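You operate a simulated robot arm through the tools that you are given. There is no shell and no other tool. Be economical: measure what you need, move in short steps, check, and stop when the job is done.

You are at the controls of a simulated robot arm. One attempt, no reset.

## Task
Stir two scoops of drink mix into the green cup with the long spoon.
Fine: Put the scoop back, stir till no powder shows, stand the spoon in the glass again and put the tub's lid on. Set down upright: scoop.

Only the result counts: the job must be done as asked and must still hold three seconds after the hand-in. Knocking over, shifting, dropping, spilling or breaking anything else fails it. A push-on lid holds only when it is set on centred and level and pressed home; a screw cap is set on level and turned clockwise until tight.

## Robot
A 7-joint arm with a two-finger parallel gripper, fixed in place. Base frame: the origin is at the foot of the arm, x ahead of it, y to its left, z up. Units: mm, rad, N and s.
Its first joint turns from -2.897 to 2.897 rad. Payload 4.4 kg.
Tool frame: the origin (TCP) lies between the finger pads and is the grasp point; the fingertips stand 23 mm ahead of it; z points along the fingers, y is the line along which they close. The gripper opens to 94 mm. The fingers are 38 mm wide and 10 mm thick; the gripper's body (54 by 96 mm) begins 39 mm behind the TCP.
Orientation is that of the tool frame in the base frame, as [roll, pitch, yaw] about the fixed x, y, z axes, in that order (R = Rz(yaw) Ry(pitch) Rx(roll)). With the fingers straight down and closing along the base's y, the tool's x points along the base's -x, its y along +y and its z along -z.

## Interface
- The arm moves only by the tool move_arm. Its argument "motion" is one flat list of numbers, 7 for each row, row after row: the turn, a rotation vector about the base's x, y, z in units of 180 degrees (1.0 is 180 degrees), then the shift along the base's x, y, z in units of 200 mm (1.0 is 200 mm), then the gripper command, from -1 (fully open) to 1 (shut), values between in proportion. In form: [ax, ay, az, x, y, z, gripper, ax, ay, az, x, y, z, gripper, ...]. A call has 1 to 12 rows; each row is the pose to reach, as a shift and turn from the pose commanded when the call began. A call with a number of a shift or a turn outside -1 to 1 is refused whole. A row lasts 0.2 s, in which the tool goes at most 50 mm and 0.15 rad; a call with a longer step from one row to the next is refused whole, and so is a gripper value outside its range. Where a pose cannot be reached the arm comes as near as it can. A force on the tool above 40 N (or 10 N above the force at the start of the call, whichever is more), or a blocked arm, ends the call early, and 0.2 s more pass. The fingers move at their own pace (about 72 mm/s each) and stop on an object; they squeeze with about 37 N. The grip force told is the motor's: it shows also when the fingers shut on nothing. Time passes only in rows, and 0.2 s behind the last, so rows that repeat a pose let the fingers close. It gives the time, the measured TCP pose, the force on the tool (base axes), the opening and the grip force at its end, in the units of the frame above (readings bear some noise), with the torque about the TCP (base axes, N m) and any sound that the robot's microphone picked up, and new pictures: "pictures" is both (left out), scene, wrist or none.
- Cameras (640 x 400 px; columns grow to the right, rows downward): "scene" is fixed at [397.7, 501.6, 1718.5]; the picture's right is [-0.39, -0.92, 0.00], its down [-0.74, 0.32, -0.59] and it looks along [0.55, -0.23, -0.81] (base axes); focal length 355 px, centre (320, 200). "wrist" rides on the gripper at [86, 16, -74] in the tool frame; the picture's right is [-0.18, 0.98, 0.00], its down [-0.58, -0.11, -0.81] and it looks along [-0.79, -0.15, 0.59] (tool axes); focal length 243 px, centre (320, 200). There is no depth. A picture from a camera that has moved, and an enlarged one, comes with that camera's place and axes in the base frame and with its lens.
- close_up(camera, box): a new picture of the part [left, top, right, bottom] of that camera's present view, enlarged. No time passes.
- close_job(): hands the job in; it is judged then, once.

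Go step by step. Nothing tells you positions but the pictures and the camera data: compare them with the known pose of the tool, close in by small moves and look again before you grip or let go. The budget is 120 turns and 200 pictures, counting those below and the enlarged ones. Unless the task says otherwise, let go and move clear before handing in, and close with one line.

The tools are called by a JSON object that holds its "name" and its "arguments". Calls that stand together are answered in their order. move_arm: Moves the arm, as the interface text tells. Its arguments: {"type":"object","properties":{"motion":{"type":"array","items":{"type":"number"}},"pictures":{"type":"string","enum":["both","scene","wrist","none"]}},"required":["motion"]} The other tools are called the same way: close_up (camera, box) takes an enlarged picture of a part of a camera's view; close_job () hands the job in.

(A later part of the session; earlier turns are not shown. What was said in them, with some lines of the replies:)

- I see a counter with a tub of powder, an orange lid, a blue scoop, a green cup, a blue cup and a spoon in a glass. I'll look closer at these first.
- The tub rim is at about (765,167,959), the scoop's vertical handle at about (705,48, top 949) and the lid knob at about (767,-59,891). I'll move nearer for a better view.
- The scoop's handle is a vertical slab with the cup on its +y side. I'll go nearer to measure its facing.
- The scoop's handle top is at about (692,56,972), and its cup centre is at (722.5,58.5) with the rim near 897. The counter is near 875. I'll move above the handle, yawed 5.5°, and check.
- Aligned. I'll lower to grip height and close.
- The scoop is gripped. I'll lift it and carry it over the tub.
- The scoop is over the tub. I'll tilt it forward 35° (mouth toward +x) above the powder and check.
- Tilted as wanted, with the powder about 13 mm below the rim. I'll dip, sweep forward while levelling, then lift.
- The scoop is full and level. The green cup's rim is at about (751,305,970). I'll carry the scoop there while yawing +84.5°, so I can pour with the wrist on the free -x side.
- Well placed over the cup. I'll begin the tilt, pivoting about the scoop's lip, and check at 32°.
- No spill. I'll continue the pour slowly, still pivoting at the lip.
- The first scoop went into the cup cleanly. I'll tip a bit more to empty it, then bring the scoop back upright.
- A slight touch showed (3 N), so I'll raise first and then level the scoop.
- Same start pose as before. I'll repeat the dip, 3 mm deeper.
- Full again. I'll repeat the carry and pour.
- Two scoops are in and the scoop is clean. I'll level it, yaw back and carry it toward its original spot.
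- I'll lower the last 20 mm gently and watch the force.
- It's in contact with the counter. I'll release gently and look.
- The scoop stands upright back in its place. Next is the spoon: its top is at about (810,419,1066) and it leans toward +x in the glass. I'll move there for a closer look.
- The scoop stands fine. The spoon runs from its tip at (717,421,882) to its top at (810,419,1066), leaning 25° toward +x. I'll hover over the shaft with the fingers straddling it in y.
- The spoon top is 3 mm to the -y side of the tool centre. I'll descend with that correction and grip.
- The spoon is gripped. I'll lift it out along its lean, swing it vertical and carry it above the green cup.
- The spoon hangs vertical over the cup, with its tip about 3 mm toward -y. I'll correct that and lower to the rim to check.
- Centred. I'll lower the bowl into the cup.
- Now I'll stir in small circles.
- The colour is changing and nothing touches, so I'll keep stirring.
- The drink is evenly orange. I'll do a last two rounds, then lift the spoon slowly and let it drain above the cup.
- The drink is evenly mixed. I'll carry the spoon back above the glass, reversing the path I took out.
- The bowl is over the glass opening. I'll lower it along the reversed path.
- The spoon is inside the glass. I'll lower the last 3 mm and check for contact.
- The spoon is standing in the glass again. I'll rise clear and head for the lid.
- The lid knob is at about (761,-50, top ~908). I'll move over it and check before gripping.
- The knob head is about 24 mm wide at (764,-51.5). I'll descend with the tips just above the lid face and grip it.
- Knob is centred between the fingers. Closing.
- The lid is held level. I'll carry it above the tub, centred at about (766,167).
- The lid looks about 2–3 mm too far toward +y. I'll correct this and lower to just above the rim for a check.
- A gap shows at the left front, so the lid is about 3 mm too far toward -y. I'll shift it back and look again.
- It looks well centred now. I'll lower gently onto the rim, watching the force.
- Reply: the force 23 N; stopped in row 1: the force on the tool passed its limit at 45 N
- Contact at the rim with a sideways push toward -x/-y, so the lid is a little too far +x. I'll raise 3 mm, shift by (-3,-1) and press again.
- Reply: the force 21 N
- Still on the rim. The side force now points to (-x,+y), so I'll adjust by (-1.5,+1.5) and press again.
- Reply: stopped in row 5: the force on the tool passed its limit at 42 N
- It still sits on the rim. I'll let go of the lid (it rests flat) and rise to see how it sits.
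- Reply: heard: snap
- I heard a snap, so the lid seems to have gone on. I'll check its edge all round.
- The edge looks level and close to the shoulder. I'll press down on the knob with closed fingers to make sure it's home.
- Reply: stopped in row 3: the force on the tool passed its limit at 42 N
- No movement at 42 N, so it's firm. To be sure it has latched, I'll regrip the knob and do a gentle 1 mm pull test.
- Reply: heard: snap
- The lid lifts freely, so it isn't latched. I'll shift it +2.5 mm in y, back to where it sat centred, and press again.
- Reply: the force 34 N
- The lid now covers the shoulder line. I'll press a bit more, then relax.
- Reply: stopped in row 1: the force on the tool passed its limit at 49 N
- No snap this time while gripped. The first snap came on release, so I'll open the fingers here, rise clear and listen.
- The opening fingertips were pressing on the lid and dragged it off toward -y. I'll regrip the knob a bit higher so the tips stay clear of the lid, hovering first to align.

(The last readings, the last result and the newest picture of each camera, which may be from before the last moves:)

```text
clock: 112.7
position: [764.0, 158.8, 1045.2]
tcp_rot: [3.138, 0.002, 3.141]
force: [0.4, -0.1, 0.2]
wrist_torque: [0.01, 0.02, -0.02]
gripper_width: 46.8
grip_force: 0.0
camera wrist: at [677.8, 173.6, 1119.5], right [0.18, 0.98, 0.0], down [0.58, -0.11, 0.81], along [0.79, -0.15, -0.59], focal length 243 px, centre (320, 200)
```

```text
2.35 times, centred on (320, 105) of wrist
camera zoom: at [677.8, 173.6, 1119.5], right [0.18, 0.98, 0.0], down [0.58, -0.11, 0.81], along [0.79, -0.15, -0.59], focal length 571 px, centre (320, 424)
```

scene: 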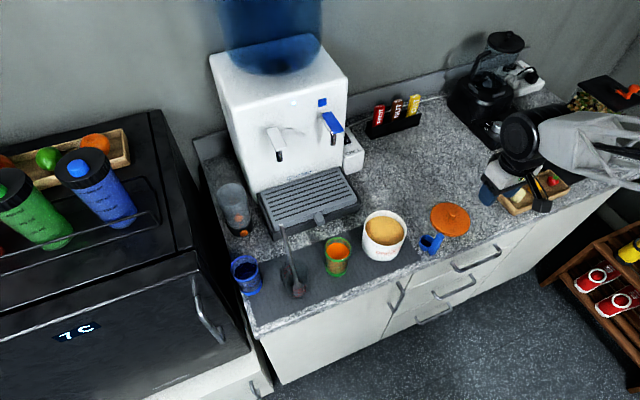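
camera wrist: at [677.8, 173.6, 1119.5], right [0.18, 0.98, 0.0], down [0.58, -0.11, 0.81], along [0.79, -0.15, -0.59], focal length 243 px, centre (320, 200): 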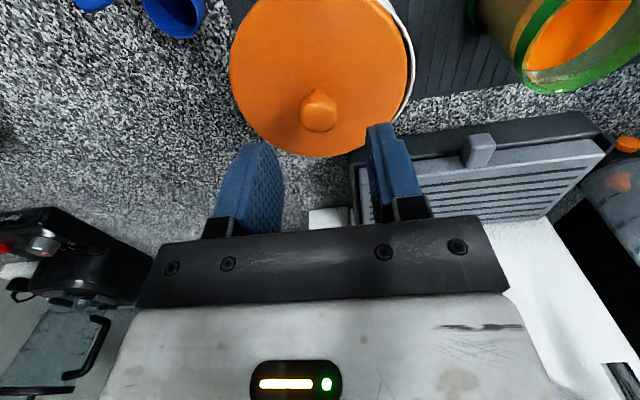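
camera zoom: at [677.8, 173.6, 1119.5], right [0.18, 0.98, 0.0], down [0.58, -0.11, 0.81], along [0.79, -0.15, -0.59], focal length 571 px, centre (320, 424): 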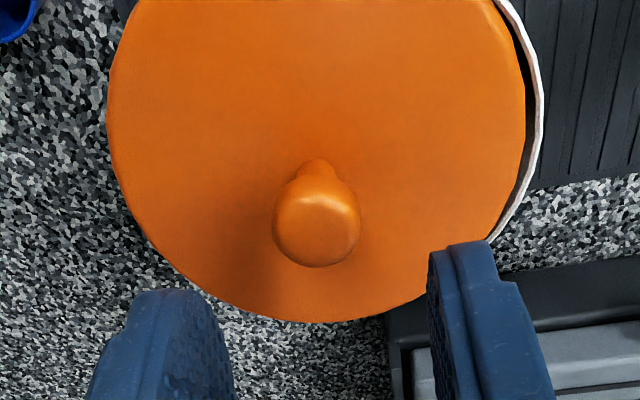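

Aligned on the knob. I'll lower to z≈1003 and grip.

{"name": "move_arm", "arguments": {"motion": [0, 0, 0, 0, 0, -0.1, 0, 0, 0, 0, 0, 0, -0.21, 0, 0, 0, 0, 0, 0, -0.21, 0, 0, 0, 0, 0, 0, -0.21, 0.6, 0, 0, 0, 0, 0, -0.21, 1, 0, 0, 0, 0, 0, -0.21, 1], "pictures": "none"}}

{"name": "move_arm", "arguments": {"motion": [0, 0, 0, 0, 0, 0.05, 1, 0, 0, 0, 0, 0, 0.1, 1, 0, 0, 0, 0, 0.04, 0.1, 1, 0, 0, 0, 0, 0.04, 0.1, 1], "pictures": "wrist"}}

{"name": "close_up", "arguments": {"camera": "scene", "box": [345, 200, 425, 260]}}

```text
clock: 114.0
position: [764.0, 160.8, 1001.3]
tcp_rot: [3.137, 0.0, -3.141]
force: [0.0, 1.6, 1.1]
wrist_torque: [0.03, 0.03, 0.0]
gripper_width: 19.4
grip_force: 37.0
```

```text
clock: 115.0
position: [762.6, 167.6, 1020.5]
tcp_rot: [3.138, -0.001, -3.141]
force: [0.7, 0.1, -0.5]
wrist_torque: [-0.04, 0.02, 0.04]
gripper_width: 19.3
grip_force: 36.9
camera wrist: at [676.2, 182.5, 1096.0], right [0.18, 0.98, 0.0], down [0.58, -0.11, 0.81], along [0.79, -0.15, -0.59], focal length 243 px, centre (320, 200)
```

wrist: 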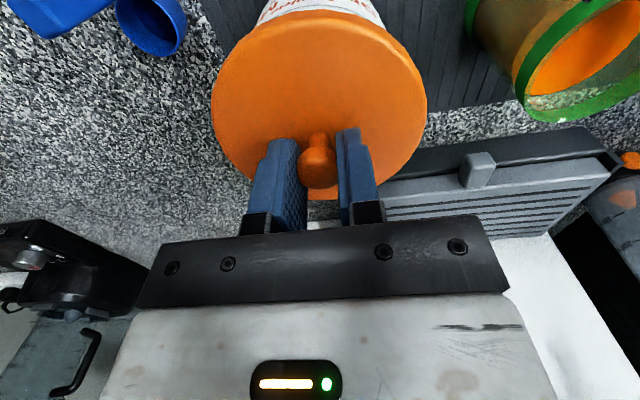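

```text
6.67 times, centred on (385, 230) of scene
camera zoom: at [397.7, 501.6, 1718.5], right [-0.39, -0.92, 0.0], down [-0.74, 0.32, -0.59], along [0.55, -0.23, -0.81], focal length 2364 px, centre (-113, 0)
```

zoom: 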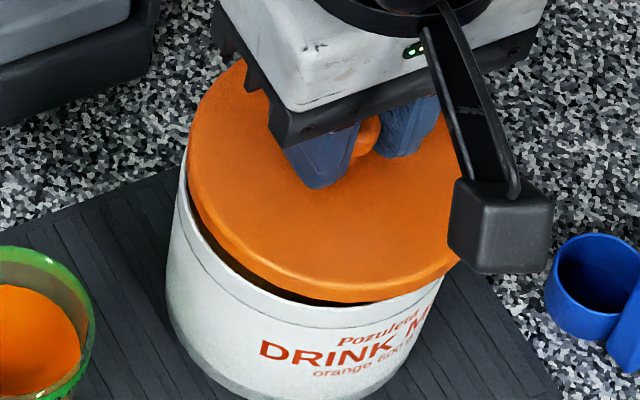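

The lid is held again with the tips clear of it. I'll shift x by +2.5 to match the position where it snapped, lower and press.

{"name": "move_arm", "arguments": {"motion": [0, 0, 0, 0.0125, 0.001, 0, 1, 0, 0, 0, 0.0125, 0.001, -0.05, 1, 0, 0, 0, 0.0125, 0.001, -0.075, 1, 0, 0, 0, 0.0125, 0.001, -0.075, 1], "pictures": "none"}}

{"name": "close_up", "arguments": {"camera": "scene", "box": [352, 215, 416, 255]}}

{"name": "close_up", "arguments": {"camera": "wrist", "box": [200, 0, 440, 150]}}

```text
clock: 116.0
position: [765.7, 168.3, 1006.7]
tcp_rot: [3.137, 0.001, 3.142]
force: [0.6, -0.2, -0.8]
wrist_torque: [-0.02, 0.02, 0.0]
gripper_width: 19.4
grip_force: 36.5
```

```text
10.00 times, centred on (384, 235) of scene
camera zoom: at [397.7, 501.6, 1718.5], right [-0.39, -0.92, 0.0], down [-0.74, 0.32, -0.59], along [0.55, -0.23, -0.81], focal length 3546 px, centre (-320, -150)
```

zoom: 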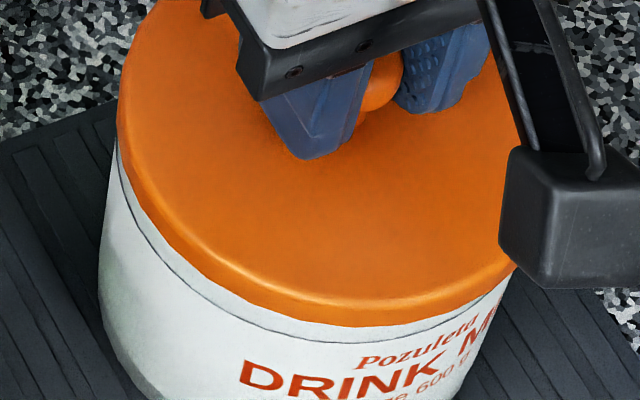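

```text
2.67 times, centred on (320, 75) of wrist
camera zoom: at [678.6, 183.0, 1081.0], right [0.18, 0.98, 0.0], down [0.58, -0.11, 0.81], along [0.79, -0.15, -0.59], focal length 647 px, centre (320, 533)
```

zoom: 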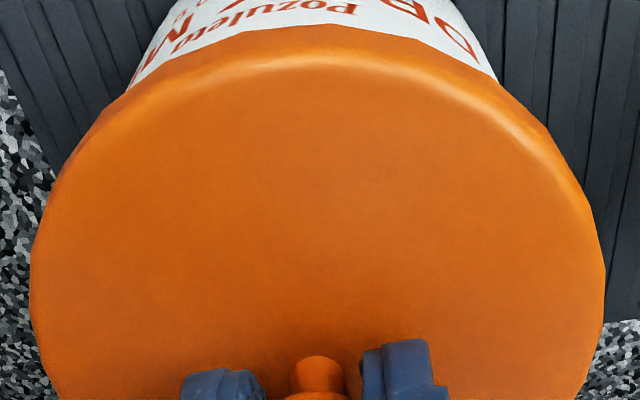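

Lined up. I'll lower and press in 1 mm rows.

{"name": "move_arm", "arguments": {"motion": [0, 0, 0, 0, -0.002, -0.01, 1, 0, 0, 0, 0, -0.002, -0.02, 1, 0, 0, 0, 0, -0.002, -0.025, 1, 0, 0, 0, 0, -0.002, -0.03, 1, 0, 0, 0, 0, -0.002, -0.035, 1, 0, 0, 0, 0, -0.002, -0.04, 1, 0, 0, 0, 0, -0.002, -0.045, 1, 0, 0, 0, 0, -0.002, -0.05, 1, 0, 0, 0, 0, -0.002, -0.055, 1], "pictures": "none"}}

{"name": "close_up", "arguments": {"camera": "scene", "box": [352, 215, 416, 255]}}

```text
clock: 117.5
position: [768.4, 166.4, 1000.4]
tcp_rot: [3.138, 0.005, -3.142]
force: [0.9, 0.6, 3.1]
wrist_torque: [0.01, 0.08, 0.0]
gripper_width: 19.7
grip_force: 37.0
stopped in row 7: the force on the tool passed its limit at 43 N (the readings are from after the stop); the commanded pose is now the measured one
```

```text
10.00 times, centred on (384, 235) of scene
camera zoom: at [397.7, 501.6, 1718.5], right [-0.39, -0.92, 0.0], down [-0.74, 0.32, -0.59], along [0.55, -0.23, -0.81], focal length 3546 px, centre (-320, -150)
```

zoom: 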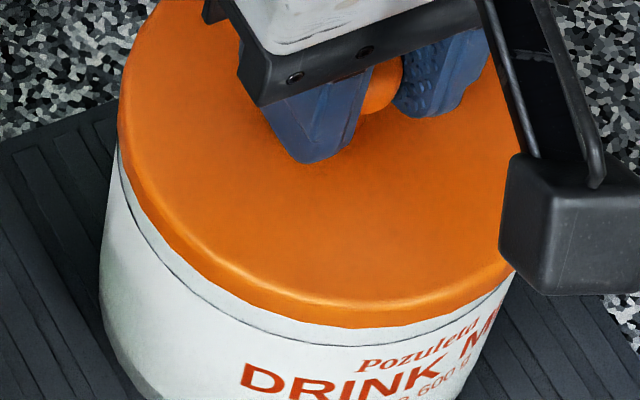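

The lid sits about 3 mm too far +x. I'll raise slightly, shift -3.5 in x and press again.

{"name": "move_arm", "arguments": {"motion": [0, 0, 0, 0, 0, 0.02, 1, 0, 0, 0, -0.0175, 0.002, 0.02, 1, 0, 0, 0, -0.0175, 0.002, 0.02, 1], "pictures": "none"}}

{"name": "close_up", "arguments": {"camera": "scene", "box": [352, 215, 416, 255]}}

```text
clock: 118.3
position: [762.9, 167.9, 1004.6]
tcp_rot: [3.139, 0.006, -3.141]
force: [-0.3, 0.0, 0.0]
wrist_torque: [-0.01, 0.01, 0.02]
gripper_width: 19.3
grip_force: 37.3
```

```text
10.00 times, centred on (384, 235) of scene
camera zoom: at [397.7, 501.6, 1718.5], right [-0.39, -0.92, 0.0], down [-0.74, 0.32, -0.59], along [0.55, -0.23, -0.81], focal length 3546 px, centre (-320, -150)
```

zoom: 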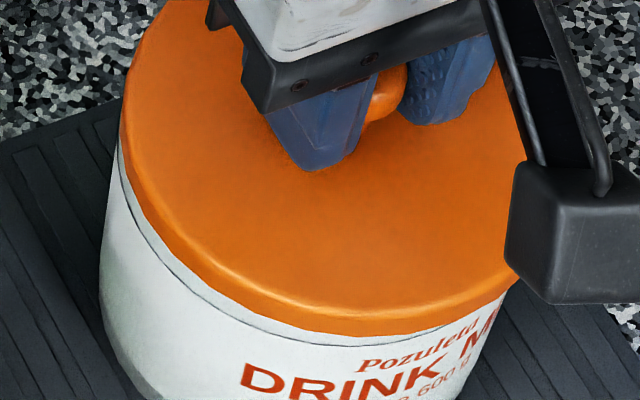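

{"name": "move_arm", "arguments": {"motion": [0, 0, 0, 0.004, 0, -0.01, 1, 0, 0, 0, 0.004, 0, -0.015, 1, 0, 0, 0, 0.004, 0, -0.02, 1, 0, 0, 0, 0.004, 0, -0.025, 1, 0, 0, 0, 0.004, 0, -0.03, 1, 0, 0, 0, 0.004, 0, -0.035, 1, 0, 0, 0, 0.004, 0, -0.04, 1, 0, 0, 0, 0.004, 0, -0.045, 1], "pictures": "none"}}

{"name": "close_up", "arguments": {"camera": "scene", "box": [352, 215, 416, 255]}}

```text
clock: 119.7
position: [765.2, 167.5, 1001.6]
tcp_rot: [3.137, 0.008, 3.14]
force: [-0.1, 0.3, 2.4]
wrist_torque: [-0.01, 0.0, 0.02]
gripper_width: 19.6
grip_force: 37.5
stopped in row 6: the force on the tool passed its limit at 43 N (the readings are from after the stop); the commanded pose is now the measured one
```

```text
10.00 times, centred on (384, 235) of scene
camera zoom: at [397.7, 501.6, 1718.5], right [-0.39, -0.92, 0.0], down [-0.74, 0.32, -0.59], along [0.55, -0.23, -0.81], focal length 3546 px, centre (-320, -150)
```

zoom: 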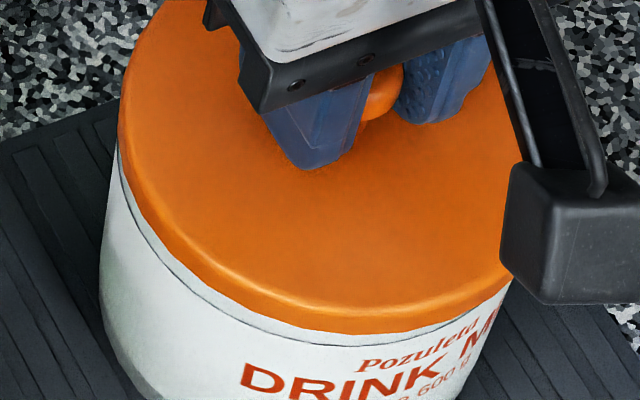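

{"name": "move_arm", "arguments": {"motion": [0, 0, 0, 0, 0, 0, 1, 0, 0, 0, 0, 0, 0, 1], "pictures": "none"}}

```text
clock: 120.3
position: [764.7, 166.9, 1001.6]
tcp_rot: [3.137, 0.008, -3.141]
force: [1.8, -1.1, 5.3]
wrist_torque: [0.01, -0.04, -0.01]
gripper_width: 19.2
grip_force: 36.5
```

{"name": "move_arm", "arguments": {"motion": [0, 0, 0, 0, 0, 0, 0.5, 0, 0, 0, 0, 0, 0, 0.2, 0, 0, 0, 0, 0, 0, 0], "pictures": "none"}}

{"name": "close_up", "arguments": {"camera": "scene", "box": [352, 215, 416, 255]}}

```text
clock: 121.1
position: [764.6, 167.2, 999.9]
tcp_rot: [3.137, 0.008, -3.141]
force: [-0.1, 0.4, 0.4]
wrist_torque: [-0.02, -0.01, 0.0]
gripper_width: 46.7
grip_force: 0.0
heard: snap
```

```text
10.00 times, centred on (384, 235) of scene
camera zoom: at [397.7, 501.6, 1718.5], right [-0.39, -0.92, 0.0], down [-0.74, 0.32, -0.59], along [0.55, -0.23, -0.81], focal length 3546 px, centre (-320, -150)
```

zoom: 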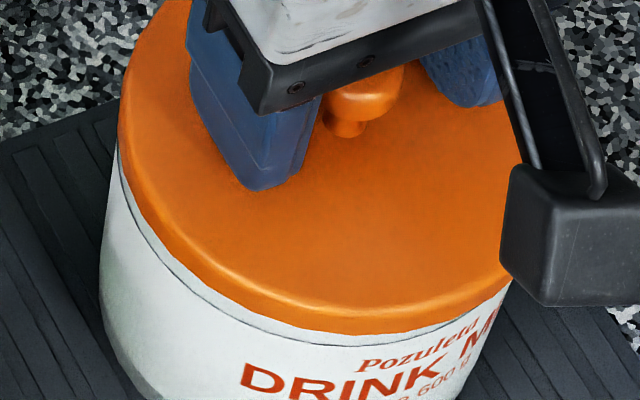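

A snap came on release again, which fits the lid latching as it's unloaded. I'll rise straight up without touching it and inspect.

{"name": "move_arm", "arguments": {"motion": [0, 0, 0, 0, 0, 0.15, 0, 0, 0, 0, 0, 0, 0.35, 0, 0, 0, 0, -0.2, -0.1, 0.5, 0, 0, 0, 0, -0.4, -0.3, 0.5, 0, 0, 0, 0, -0.6, -0.45, 0.5, 0, 0, 0, 0, -0.6, -0.45, 0.5, 0], "pictures": "both"}}

{"name": "close_up", "arguments": {"camera": "scene", "box": [352, 210, 416, 260]}}

{"name": "close_up", "arguments": {"camera": "wrist", "box": [340, 40, 470, 150]}}

```text
refused: row 3 steps farther than a row can; nothing moved
```

```text
8.00 times, centred on (384, 235) of scene
camera zoom: at [397.7, 501.6, 1718.5], right [-0.39, -0.92, 0.0], down [-0.74, 0.32, -0.59], along [0.55, -0.23, -0.81], focal length 2837 px, centre (-192, -80)
```

zoom: 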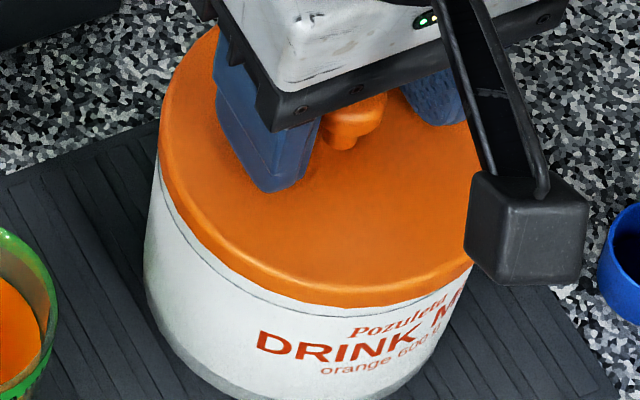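

```text
3.64 times, centred on (405, 95) of wrist
camera zoom: at [677.4, 182.2, 1075.2], right [0.18, 0.98, 0.01], down [0.57, -0.11, 0.81], along [0.8, -0.15, -0.59], focal length 882 px, centre (11, 582)
```

zoom: 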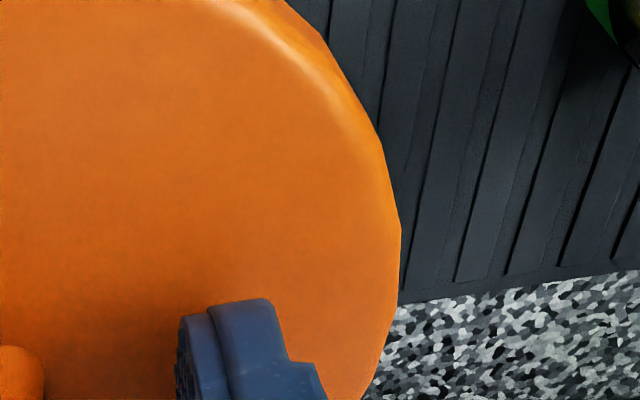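

{"name": "move_arm", "arguments": {"motion": [0, 0, 0, 0, 0, 0.15, 0, 0, 0, 0, 0, 0, 0.35, 0, 0, 0, 0, -0.15, -0.05, 0.5, 0, 0, 0, 0, -0.33, -0.15, 0.5, 0, 0, 0, 0, -0.5, -0.25, 0.5, 0, 0, 0, 0, -0.5, -0.25, 0.5, 0], "pictures": "both"}}

{"name": "close_up", "arguments": {"camera": "scene", "box": [352, 210, 416, 260]}}

{"name": "close_up", "arguments": {"camera": "wrist", "box": [290, 40, 430, 150]}}

```text
clock: 122.5
position: [663.5, 117.3, 1100.6]
tcp_rot: [3.137, 0.007, 3.141]
force: [0.0, -0.1, 0.4]
wrist_torque: [0.03, 0.01, 0.02]
gripper_width: 46.9
grip_force: 0.1
camera wrist: at [576.7, 132.5, 1174.6], right [0.18, 0.98, 0.01], down [0.57, -0.11, 0.81], along [0.8, -0.15, -0.59], focal length 243 px, centre (320, 200)
```

scene: 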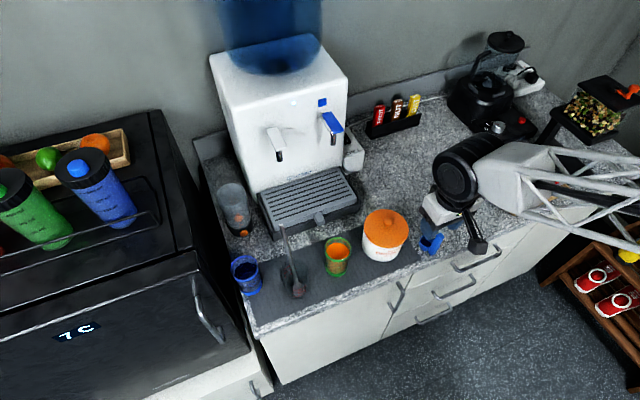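
wrist: 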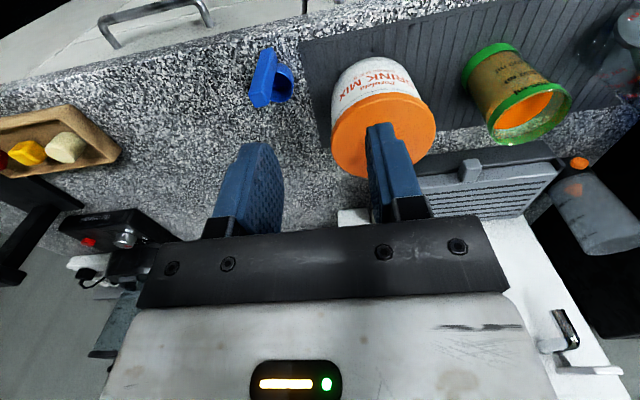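

```text
8.00 times, centred on (384, 235) of scene
camera zoom: at [397.7, 501.6, 1718.5], right [-0.39, -0.92, 0.0], down [-0.74, 0.32, -0.59], along [0.55, -0.23, -0.81], focal length 2837 px, centre (-192, -80)
```

zoom: 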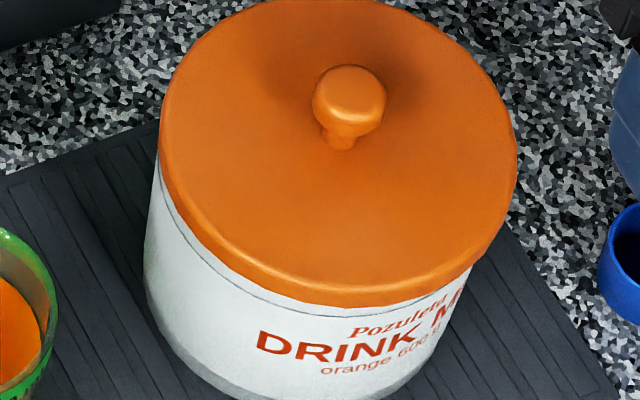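

```text
3.64 times, centred on (360, 95) of wrist
camera zoom: at [576.7, 132.5, 1174.6], right [0.18, 0.98, 0.01], down [0.57, -0.11, 0.81], along [0.8, -0.15, -0.59], focal length 882 px, centre (174, 582)
```

zoom: 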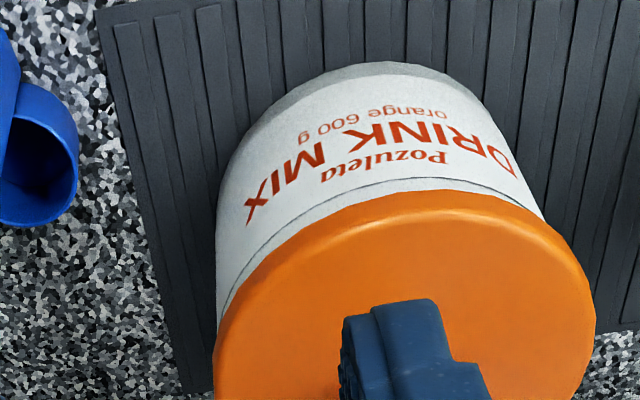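

The lid looks well seated and everything else is in place. To be sure it's latched, I'll nudge the knob very gently sideways with one finger and watch the force.

{"name": "move_arm", "arguments": {"motion": [0, 0, 0, 0.17, 0.08, 0, 0, 0, 0, 0, 0.34, 0.17, 0, 0, 0, 0, 0, 0.5, 0.25, 0, 0, 0, 0, 0, 0.5, 0.25, -0.2, 0, 0, 0, 0, 0.5, 0.25, -0.4, 0, 0, 0, 0, 0.5, 0.25, -0.49, 0, 0, 0, 0, 0.5, 0.285, -0.49, 0, 0, 0, 0, 0.5, 0.315, -0.49, 0, 0, 0, 0, 0.5, 0.315, -0.49, 0], "pictures": "none"}}

{"name": "close_up", "arguments": {"camera": "scene", "box": [352, 210, 416, 260]}}

```text
clock: 124.5
position: [766.3, 180.4, 1004.2]
tcp_rot: [3.136, 0.008, -3.14]
force: [-0.1, -0.5, 0.2]
wrist_torque: [-0.01, -0.04, -0.01]
gripper_width: 46.8
grip_force: 0.1
```

```text
8.00 times, centred on (384, 235) of scene
camera zoom: at [397.7, 501.6, 1718.5], right [-0.39, -0.92, 0.0], down [-0.74, 0.32, -0.59], along [0.55, -0.23, -0.81], focal length 2837 px, centre (-192, -80)
```

zoom: 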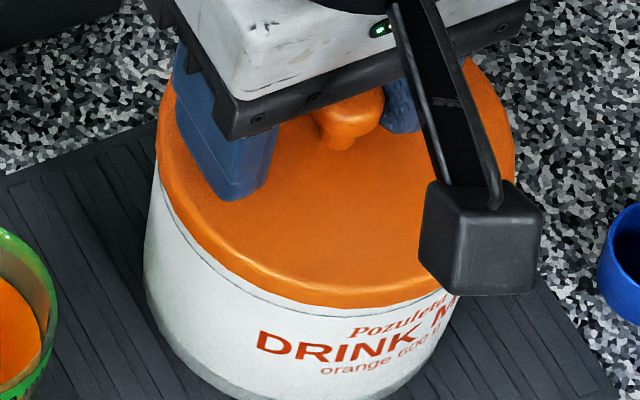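

{"name": "move_arm", "arguments": {"motion": [0, 0, 0, 0, 0.005, 0, 0, 0, 0, 0, 0, 0.005, 0, 0], "pictures": "none"}}

{"name": "close_up", "arguments": {"camera": "scene", "box": [352, 210, 416, 260]}}

```text
clock: 125.1
position: [765.6, 180.2, 1003.4]
tcp_rot: [3.136, 0.009, -3.141]
force: [-0.2, 0.9, 0.2]
wrist_torque: [0.04, 0.02, -0.01]
gripper_width: 46.8
grip_force: 0.0
```

```text
8.00 times, centred on (384, 235) of scene
camera zoom: at [397.7, 501.6, 1718.5], right [-0.39, -0.92, 0.0], down [-0.74, 0.32, -0.59], along [0.55, -0.23, -0.81], focal length 2837 px, centre (-192, -80)
```

zoom: 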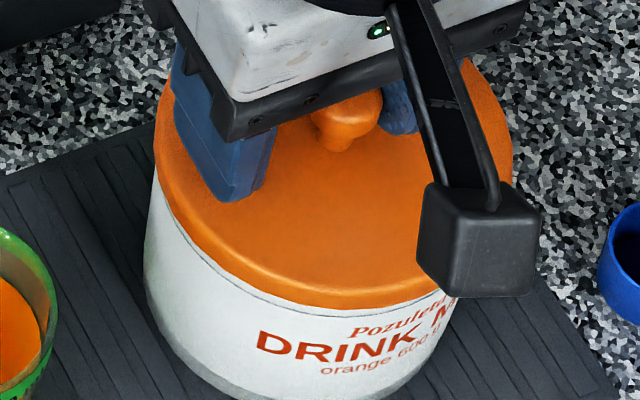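

The lid moved about 1.4 mm under almost no force. I'll back the finger off and see whether it springs back.

{"name": "move_arm", "arguments": {"motion": [0, 0, 0, 0, -0.07, 0, 0, 0, 0, 0, 0, -0.07, 0, 0], "pictures": "none"}}

{"name": "close_up", "arguments": {"camera": "scene", "box": [352, 210, 416, 260]}}

```text
clock: 125.7
position: [765.4, 165.4, 1003.7]
tcp_rot: [3.138, 0.01, 3.141]
force: [-1.2, -0.2, 0.3]
wrist_torque: [-0.01, -0.04, -0.01]
gripper_width: 46.9
grip_force: 0.1
```

```text
8.00 times, centred on (384, 235) of scene
camera zoom: at [397.7, 501.6, 1718.5], right [-0.39, -0.92, 0.0], down [-0.74, 0.32, -0.59], along [0.55, -0.23, -0.81], focal length 2837 px, centre (-192, -80)
```

zoom: 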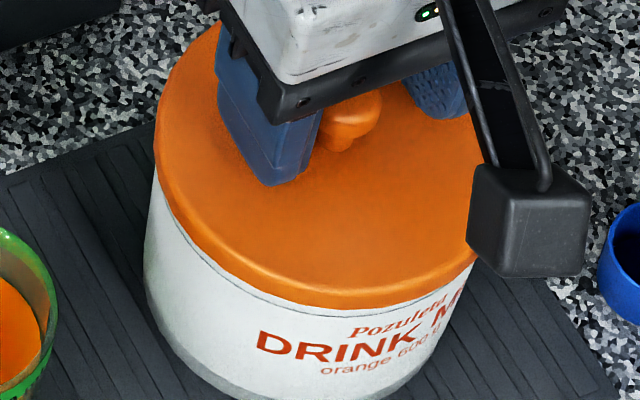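

The lid stays where I pushed it: loose, but now very well centred by the picture geometry. I'll press on the knob top with closed fingertips, which lets the lid find its own seat.

{"name": "move_arm", "arguments": {"motion": [0, 0.0032, 0, 0, 0.002, 0.15, 0, 0, 0.0032, 0, 0, 0.002, 0.23, 1, 0, 0.0032, 0, 0, 0.002, 0.23, 1, 0, 0.0032, 0, 0, 0.002, 0.23, 1, 0, 0.0032, 0, 0, 0.002, 0.12, 1, 0, 0.0032, 0, 0, 0.002, 0.105, 1, 0, 0.0032, 0, 0, 0.002, 0.1, 1, 0, 0.0032, 0, 0, 0.002, 0.095, 1], "pictures": "wrist"}}

{"name": "close_up", "arguments": {"camera": "scene", "box": [352, 210, 416, 260]}}

```text
clock: 127.5
position: [764.2, 167.3, 1024.5]
tcp_rot: [3.136, 0.0, -3.141]
force: [-6.6, -3.2, 13.5]
wrist_torque: [-0.06, 0.15, -0.01]
gripper_width: 0.4
grip_force: 37.3
camera wrist: at [677.9, 182.2, 1098.8], right [0.18, 0.98, 0.01], down [0.58, -0.11, 0.81], along [0.79, -0.15, -0.59], focal length 243 px, centre (320, 200)
```

wrist: 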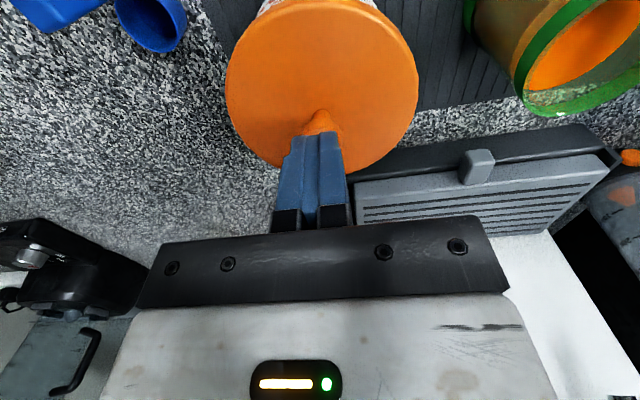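

```text
8.00 times, centred on (384, 235) of scene
camera zoom: at [397.7, 501.6, 1718.5], right [-0.39, -0.92, 0.0], down [-0.74, 0.32, -0.59], along [0.55, -0.23, -0.81], focal length 2837 px, centre (-192, -80)
```

zoom: 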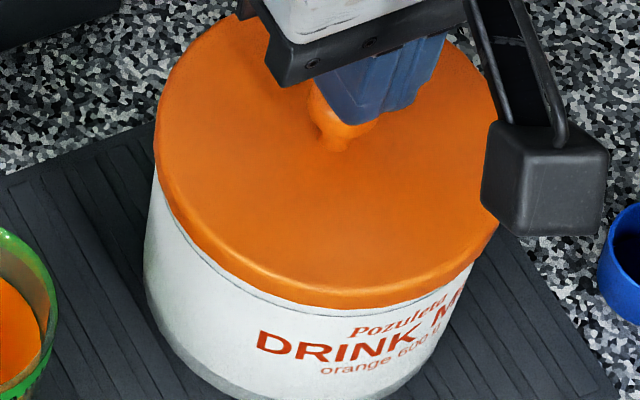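

The fingertips are off the knob's top toward (-x,-y). I'll lift a little, recentre by (+3,+2.5) and press again.

{"name": "move_arm", "arguments": {"motion": [0, 0, 0, 0, 0, 0.03, 1, 0, 0, 0, 0.015, 0.0125, 0.03, 1, 0, 0, 0, 0.015, 0.0125, 0.01, 1, 0, 0, 0, 0.015, 0.0125, 0.0, 1, 0, 0, 0, 0.015, 0.0125, 0.0, 1], "pictures": "none"}}

{"name": "move_arm", "arguments": {"motion": [0, 0, 0, 0, 0, -0.0015, 1, 0, 0, 0, 0, 0, -0.003, 1, 0, 0, 0, 0, 0, -0.0045, 1, 0, 0, 0, 0, 0, -0.0055, 1], "pictures": "none"}}

{"name": "close_up", "arguments": {"camera": "scene", "box": [352, 210, 416, 260]}}

```text
clock: 128.7
position: [767.9, 170.3, 1023.3]
tcp_rot: [3.134, -0.001, -3.141]
force: [-8.9, 1.1, 20.6]
wrist_torque: [0.03, 0.3, 0.0]
gripper_width: 0.0
grip_force: 37.0
```

```text
clock: 129.3
position: [769.2, 170.8, 1022.9]
tcp_rot: [3.137, 0.002, 3.14]
force: [-1.4, 0.3, 5.1]
wrist_torque: [-0.01, 0.05, -0.01]
gripper_width: 0.0
grip_force: 36.7
stopped in row 3: the force on the tool passed its limit at 43 N (the readings are from after the stop); the commanded pose is now the measured one
```

```text
8.00 times, centred on (384, 235) of scene
camera zoom: at [397.7, 501.6, 1718.5], right [-0.39, -0.92, 0.0], down [-0.74, 0.32, -0.59], along [0.55, -0.23, -0.81], focal length 2837 px, centre (-192, -80)
```

zoom: 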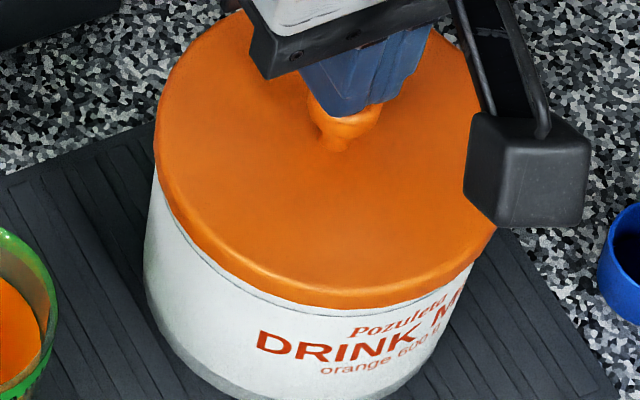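

{"name": "move_arm", "arguments": {"motion": [0, 0, 0, 0, 0, 0.0, 1, 0, 0, 0, 0, 0, 0.02, 1, 0, 0, 0, 0, 0, 0.1, 1, 0, 0, 0, 0, 0, 0.2, 1], "pictures": "none"}}

{"name": "close_up", "arguments": {"camera": "scene", "box": [352, 210, 416, 260]}}

```text
clock: 130.3
position: [768.6, 171.1, 1063.9]
tcp_rot: [3.135, 0.001, -3.141]
force: [-0.5, 1.0, -0.5]
wrist_torque: [0.02, 0.03, -0.01]
gripper_width: 0.1
grip_force: 37.2
```

```text
8.00 times, centred on (384, 235) of scene
camera zoom: at [397.7, 501.6, 1718.5], right [-0.39, -0.92, 0.0], down [-0.74, 0.32, -0.59], along [0.55, -0.23, -0.81], focal length 2837 px, centre (-192, -80)
```

zoom: 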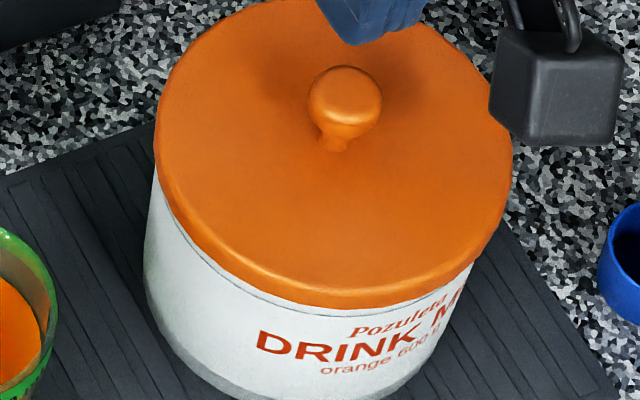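

No snap this time. I'll regrip the knob, carefully centred, and lift slightly to learn whether the lid is retained vertically.

{"name": "move_arm", "arguments": {"motion": [0, 0, 0, -0.0225, -0.017, 0, 0, 0, 0, 0, -0.0225, -0.017, 0, 0, 0, 0, 0, -0.0225, -0.017, 0, 0, 0, 0, 0, -0.0225, -0.017, -0.2, 0, 0, 0, 0, -0.0225, -0.017, -0.3, 0, 0, 0, 0, -0.0225, -0.017, -0.3, 0], "pictures": "wrist"}}

{"name": "move_arm", "arguments": {"motion": [0, 0, 0, 0, 0, 0, 0.5, 0, 0, 0, 0, 0, 0, 1, 0, 0, 0, 0, 0, 0, 1], "pictures": "none"}}

{"name": "move_arm", "arguments": {"motion": [0, 0, 0, 0, 0, 0.005, 1, 0, 0, 0, 0, 0, 0.01, 1, 0, 0, 0, 0, 0, 0.01, 1], "pictures": "none"}}

{"name": "close_up", "arguments": {"camera": "scene", "box": [352, 210, 416, 260]}}

```text
clock: 131.7
position: [764.8, 165.8, 1002.1]
tcp_rot: [3.136, -0.001, -3.141]
force: [0.4, -0.8, -1.4]
wrist_torque: [-0.02, 0.0, -0.02]
gripper_width: 47.0
grip_force: 0.0
camera wrist: at [677.4, 180.9, 1077.4], right [0.18, 0.98, 0.01], down [0.58, -0.11, 0.81], along [0.79, -0.15, -0.59], focal length 243 px, centre (320, 200)
```

wrist: 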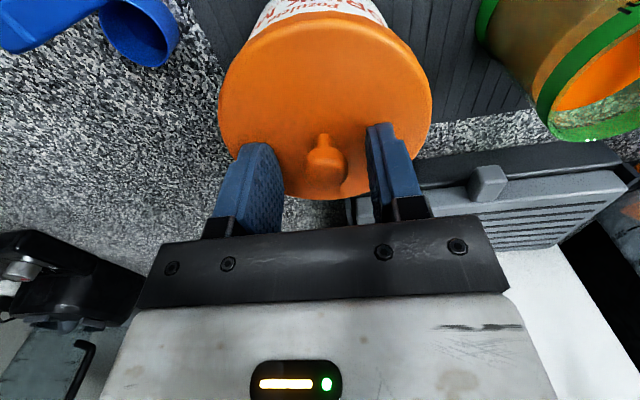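

```text
clock: 132.5
position: [764.7, 165.9, 1003.4]
tcp_rot: [3.136, 0.002, -3.14]
force: [0.7, -1.5, 2.0]
wrist_torque: [0.0, -0.03, 0.01]
gripper_width: 19.4
grip_force: 37.3
heard: snap
```

```text
clock: 133.3
position: [763.3, 166.3, 1005.4]
tcp_rot: [3.137, -0.002, 3.141]
force: [0.3, 0.2, -0.5]
wrist_torque: [0.03, 0.0, -0.02]
gripper_width: 19.3
grip_force: 37.0
```

```text
8.00 times, centred on (384, 235) of scene
camera zoom: at [397.7, 501.6, 1718.5], right [-0.39, -0.92, 0.0], down [-0.74, 0.32, -0.59], along [0.55, -0.23, -0.81], focal length 2837 px, centre (-192, -80)
```

zoom: 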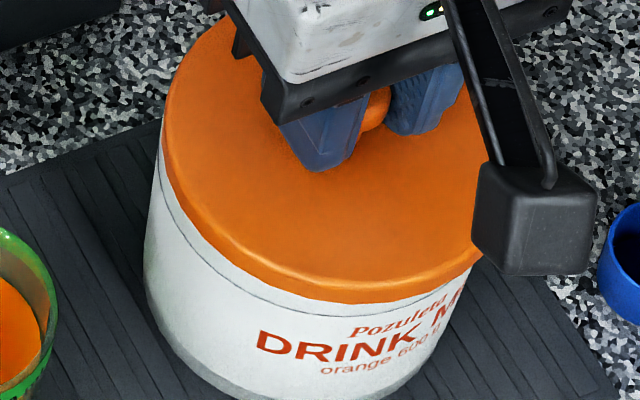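

That explains it: the snap on gripping is the latch letting go, and the snap on release was it latching. I'll re-centre (+1.6 mm in y), press home again, release and leave it alone.

{"name": "move_arm", "arguments": {"motion": [0, 0, 0, 0, 0.008, 0.005, 1, 0, 0, 0, 0, 0.008, 0.005, 1, 0, 0, 0, 0, 0.008, -0.005, 1, 0, 0, 0, -0.002, 0.008, -0.01, 1, 0, 0, 0, -0.004, 0.008, -0.015, 1, 0, 0, 0, -0.006, 0.008, -0.02, 1, 0, 0, 0, -0.008, 0.008, -0.025, 1, 0, 0, 0, -0.01, 0.008, -0.03, 1, 0, 0, 0, -0.012, 0.008, -0.035, 1], "pictures": "none"}}

{"name": "close_up", "arguments": {"camera": "scene", "box": [352, 210, 416, 260]}}

```text
clock: 135.3
position: [764.4, 168.6, 1001.6]
tcp_rot: [3.135, 0.006, -3.141]
force: [0.4, 0.4, 0.8]
wrist_torque: [0.02, 0.06, 0.0]
gripper_width: 19.2
grip_force: 37.0
stopped in row 9: the force on the tool passed its limit at 42 N (the readings are from after the stop); the commanded pose is now the measured one
```

```text
8.00 times, centred on (384, 235) of scene
camera zoom: at [397.7, 501.6, 1718.5], right [-0.39, -0.92, 0.0], down [-0.74, 0.32, -0.59], along [0.55, -0.23, -0.81], focal length 2837 px, centre (-192, -80)
```

zoom: 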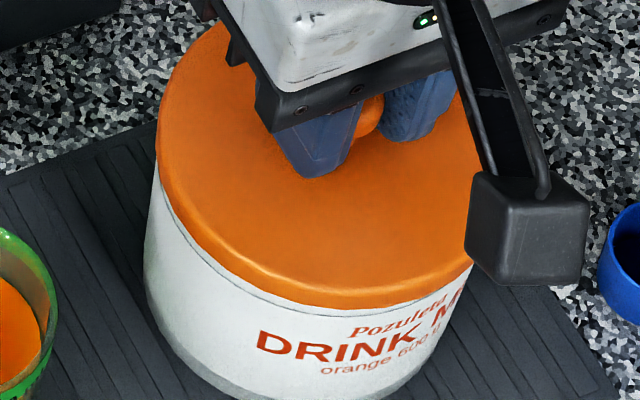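

Well centred, and pressed to 42 N. Releasing.

{"name": "move_arm", "arguments": {"motion": [0, 0, 0, 0, 0, 0, 0.5, 0, 0, 0, 0, 0, 0, 0.2, 0, 0, 0, 0, 0, 0, 0], "pictures": "none"}}

{"name": "close_up", "arguments": {"camera": "scene", "box": [352, 210, 416, 260]}}

```text
clock: 136.1
position: [765.1, 168.6, 1001.2]
tcp_rot: [3.135, 0.006, 3.141]
force: [0.3, 0.5, -0.7]
wrist_torque: [0.0, 0.01, 0.01]
gripper_width: 47.1
grip_force: 0.0
heard: snap
```

```text
8.00 times, centred on (384, 235) of scene
camera zoom: at [397.7, 501.6, 1718.5], right [-0.39, -0.92, 0.0], down [-0.74, 0.32, -0.59], along [0.55, -0.23, -0.81], focal length 2837 px, centre (-192, -80)
```

zoom: 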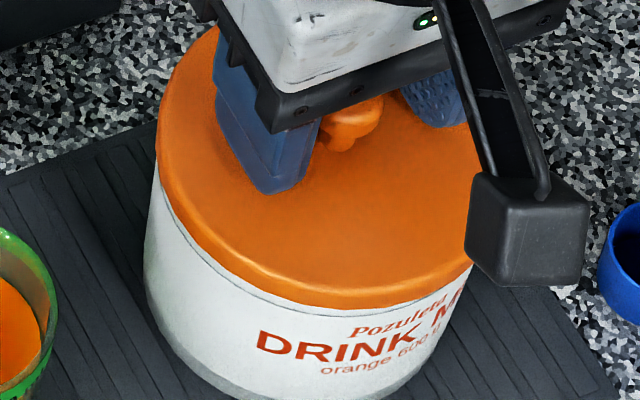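

The snap on release says it latched. I'll rise straight up, move clear and do a final check without touching it again.

{"name": "move_arm", "arguments": {"motion": [0, 0, 0, 0, 0, 0.15, 0, 0, 0, 0, 0, 0, 0.35, 0, 0, 0, 0, 0, 0, 0.58, 0, 0, 0, 0, -0.1, -0.2, 0.7, 0, 0, 0, 0, -0.2, -0.4, 0.7, 0, 0, 0, 0, -0.3, -0.6, 0.7, 0, 0, 0, 0, -0.4, -0.8, 0.7, 0, 0, 0, 0, -0.4, -0.8, 0.7, 0], "pictures": "both"}}

{"name": "close_up", "arguments": {"camera": "scene", "box": [352, 205, 448, 265]}}

{"name": "close_up", "arguments": {"camera": "scene", "box": [225, 205, 369, 305]}}

{"name": "close_up", "arguments": {"camera": "wrist", "box": [330, 10, 570, 160]}}

```text
refused: row 4 steps farther than a row can; nothing moved
```

```text
6.67 times, centred on (400, 235) of scene
camera zoom: at [397.7, 501.6, 1718.5], right [-0.39, -0.92, 0.0], down [-0.74, 0.32, -0.59], along [0.55, -0.23, -0.81], focal length 2364 px, centre (-213, -33)
```

zoom: 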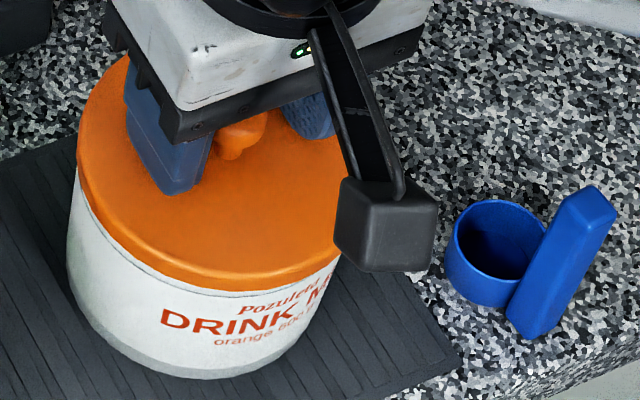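

```text
4.00 times, centred on (297, 255) of scene
camera zoom: at [397.7, 501.6, 1718.5], right [-0.39, -0.92, 0.0], down [-0.74, 0.32, -0.59], along [0.55, -0.23, -0.81], focal length 1418 px, centre (412, -20)
```

zoom: 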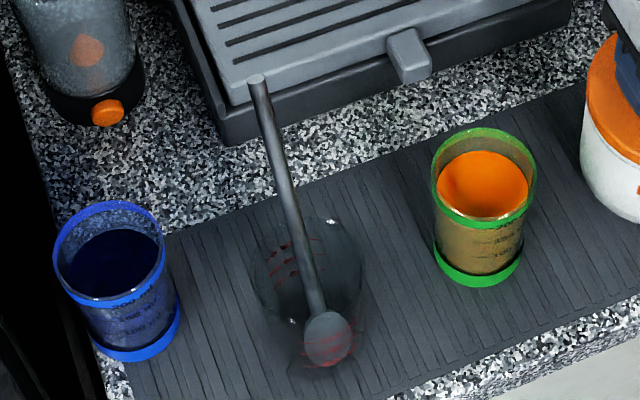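

```text
2.67 times, centred on (450, 85) of wrist
camera zoom: at [676.3, 183.1, 1076.8], right [0.18, 0.98, 0.01], down [0.58, -0.11, 0.81], along [0.8, -0.14, -0.59], focal length 647 px, centre (-27, 507)
```

zoom: 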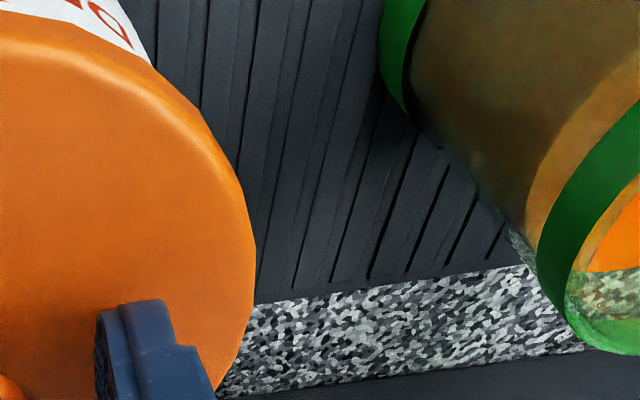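

{"name": "move_arm", "arguments": {"motion": [0, 0, 0, 0, 0, 0.15, 0, 0, 0, 0, 0, 0, 0.35, 0, 0, 0, 0, 0, 0, 0.55, 0, 0, 0, 0, -0.1, -0.15, 0.65, 0, 0, 0, 0, -0.2, -0.35, 0.65, 0, 0, 0, 0, -0.3, -0.55, 0.65, 0, 0, 0, 0, -0.4, -0.75, 0.65, 0, 0, 0, 0, -0.4, -0.75, 0.65, 0], "pictures": "both"}}

{"name": "close_up", "arguments": {"camera": "scene", "box": [352, 210, 416, 260]}}

{"name": "close_up", "arguments": {"camera": "wrist", "box": [330, 10, 570, 160]}}

```text
clock: 137.9
position: [684.4, 18.0, 1132.3]
tcp_rot: [3.135, 0.008, -3.141]
force: [-0.1, -1.0, -0.4]
wrist_torque: [-0.01, 0.0, -0.02]
gripper_width: 46.8
grip_force: 0.1
camera wrist: at [597.0, 32.3, 1207.1], right [0.18, 0.98, 0.01], down [0.58, -0.11, 0.81], along [0.8, -0.14, -0.59], focal length 243 px, centre (320, 200)
```

scene: 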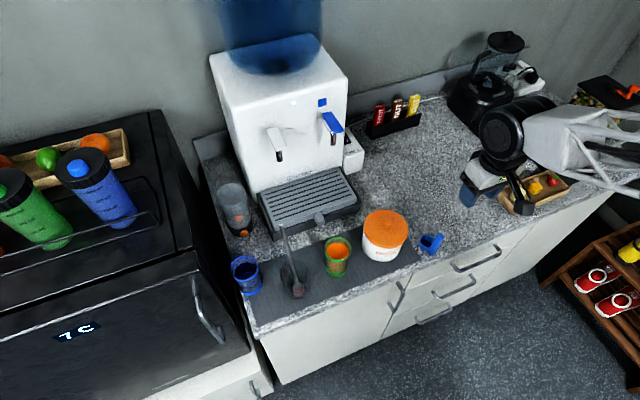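
wrist: 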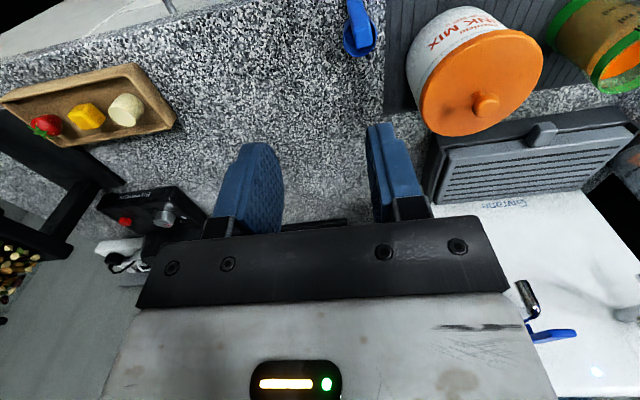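

```text
8.00 times, centred on (384, 235) of scene
camera zoom: at [397.7, 501.6, 1718.5], right [-0.39, -0.92, 0.0], down [-0.74, 0.32, -0.59], along [0.55, -0.23, -0.81], focal length 2837 px, centre (-192, -80)
```

zoom: 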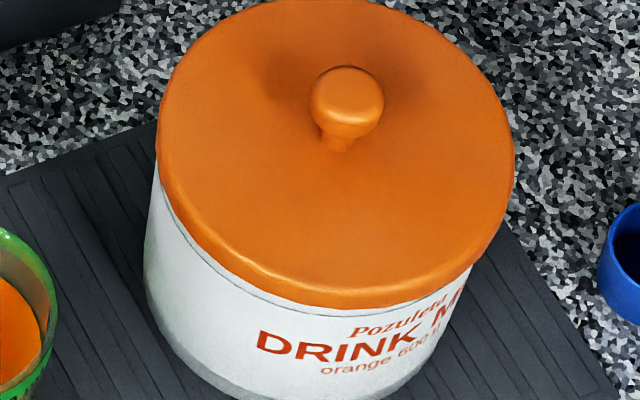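

```text
2.67 times, centred on (450, 85) of wrist
camera zoom: at [597.0, 32.3, 1207.1], right [0.18, 0.98, 0.01], down [0.58, -0.11, 0.81], along [0.8, -0.14, -0.59], focal length 647 px, centre (-27, 507)
```

zoom: 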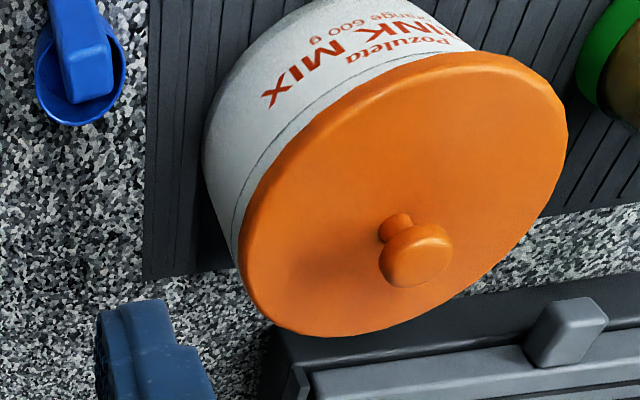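

The lid sits level and centred, the drink is evenly orange, and the spoon and scoop are back upright with the arm clear. Handing in.

{"name": "close_job", "arguments": {}}

```text
The job is handed in.
```

I handed the job in with two scoops stirred into the green cup until no powder showed, the scoop back upright in its spot, and the spoon standing in its glass. The tub's lid is on level and centred. I heard it snap when I let go, but I didn't pull on it after that final snap, so the latch itself is unconfirmed.
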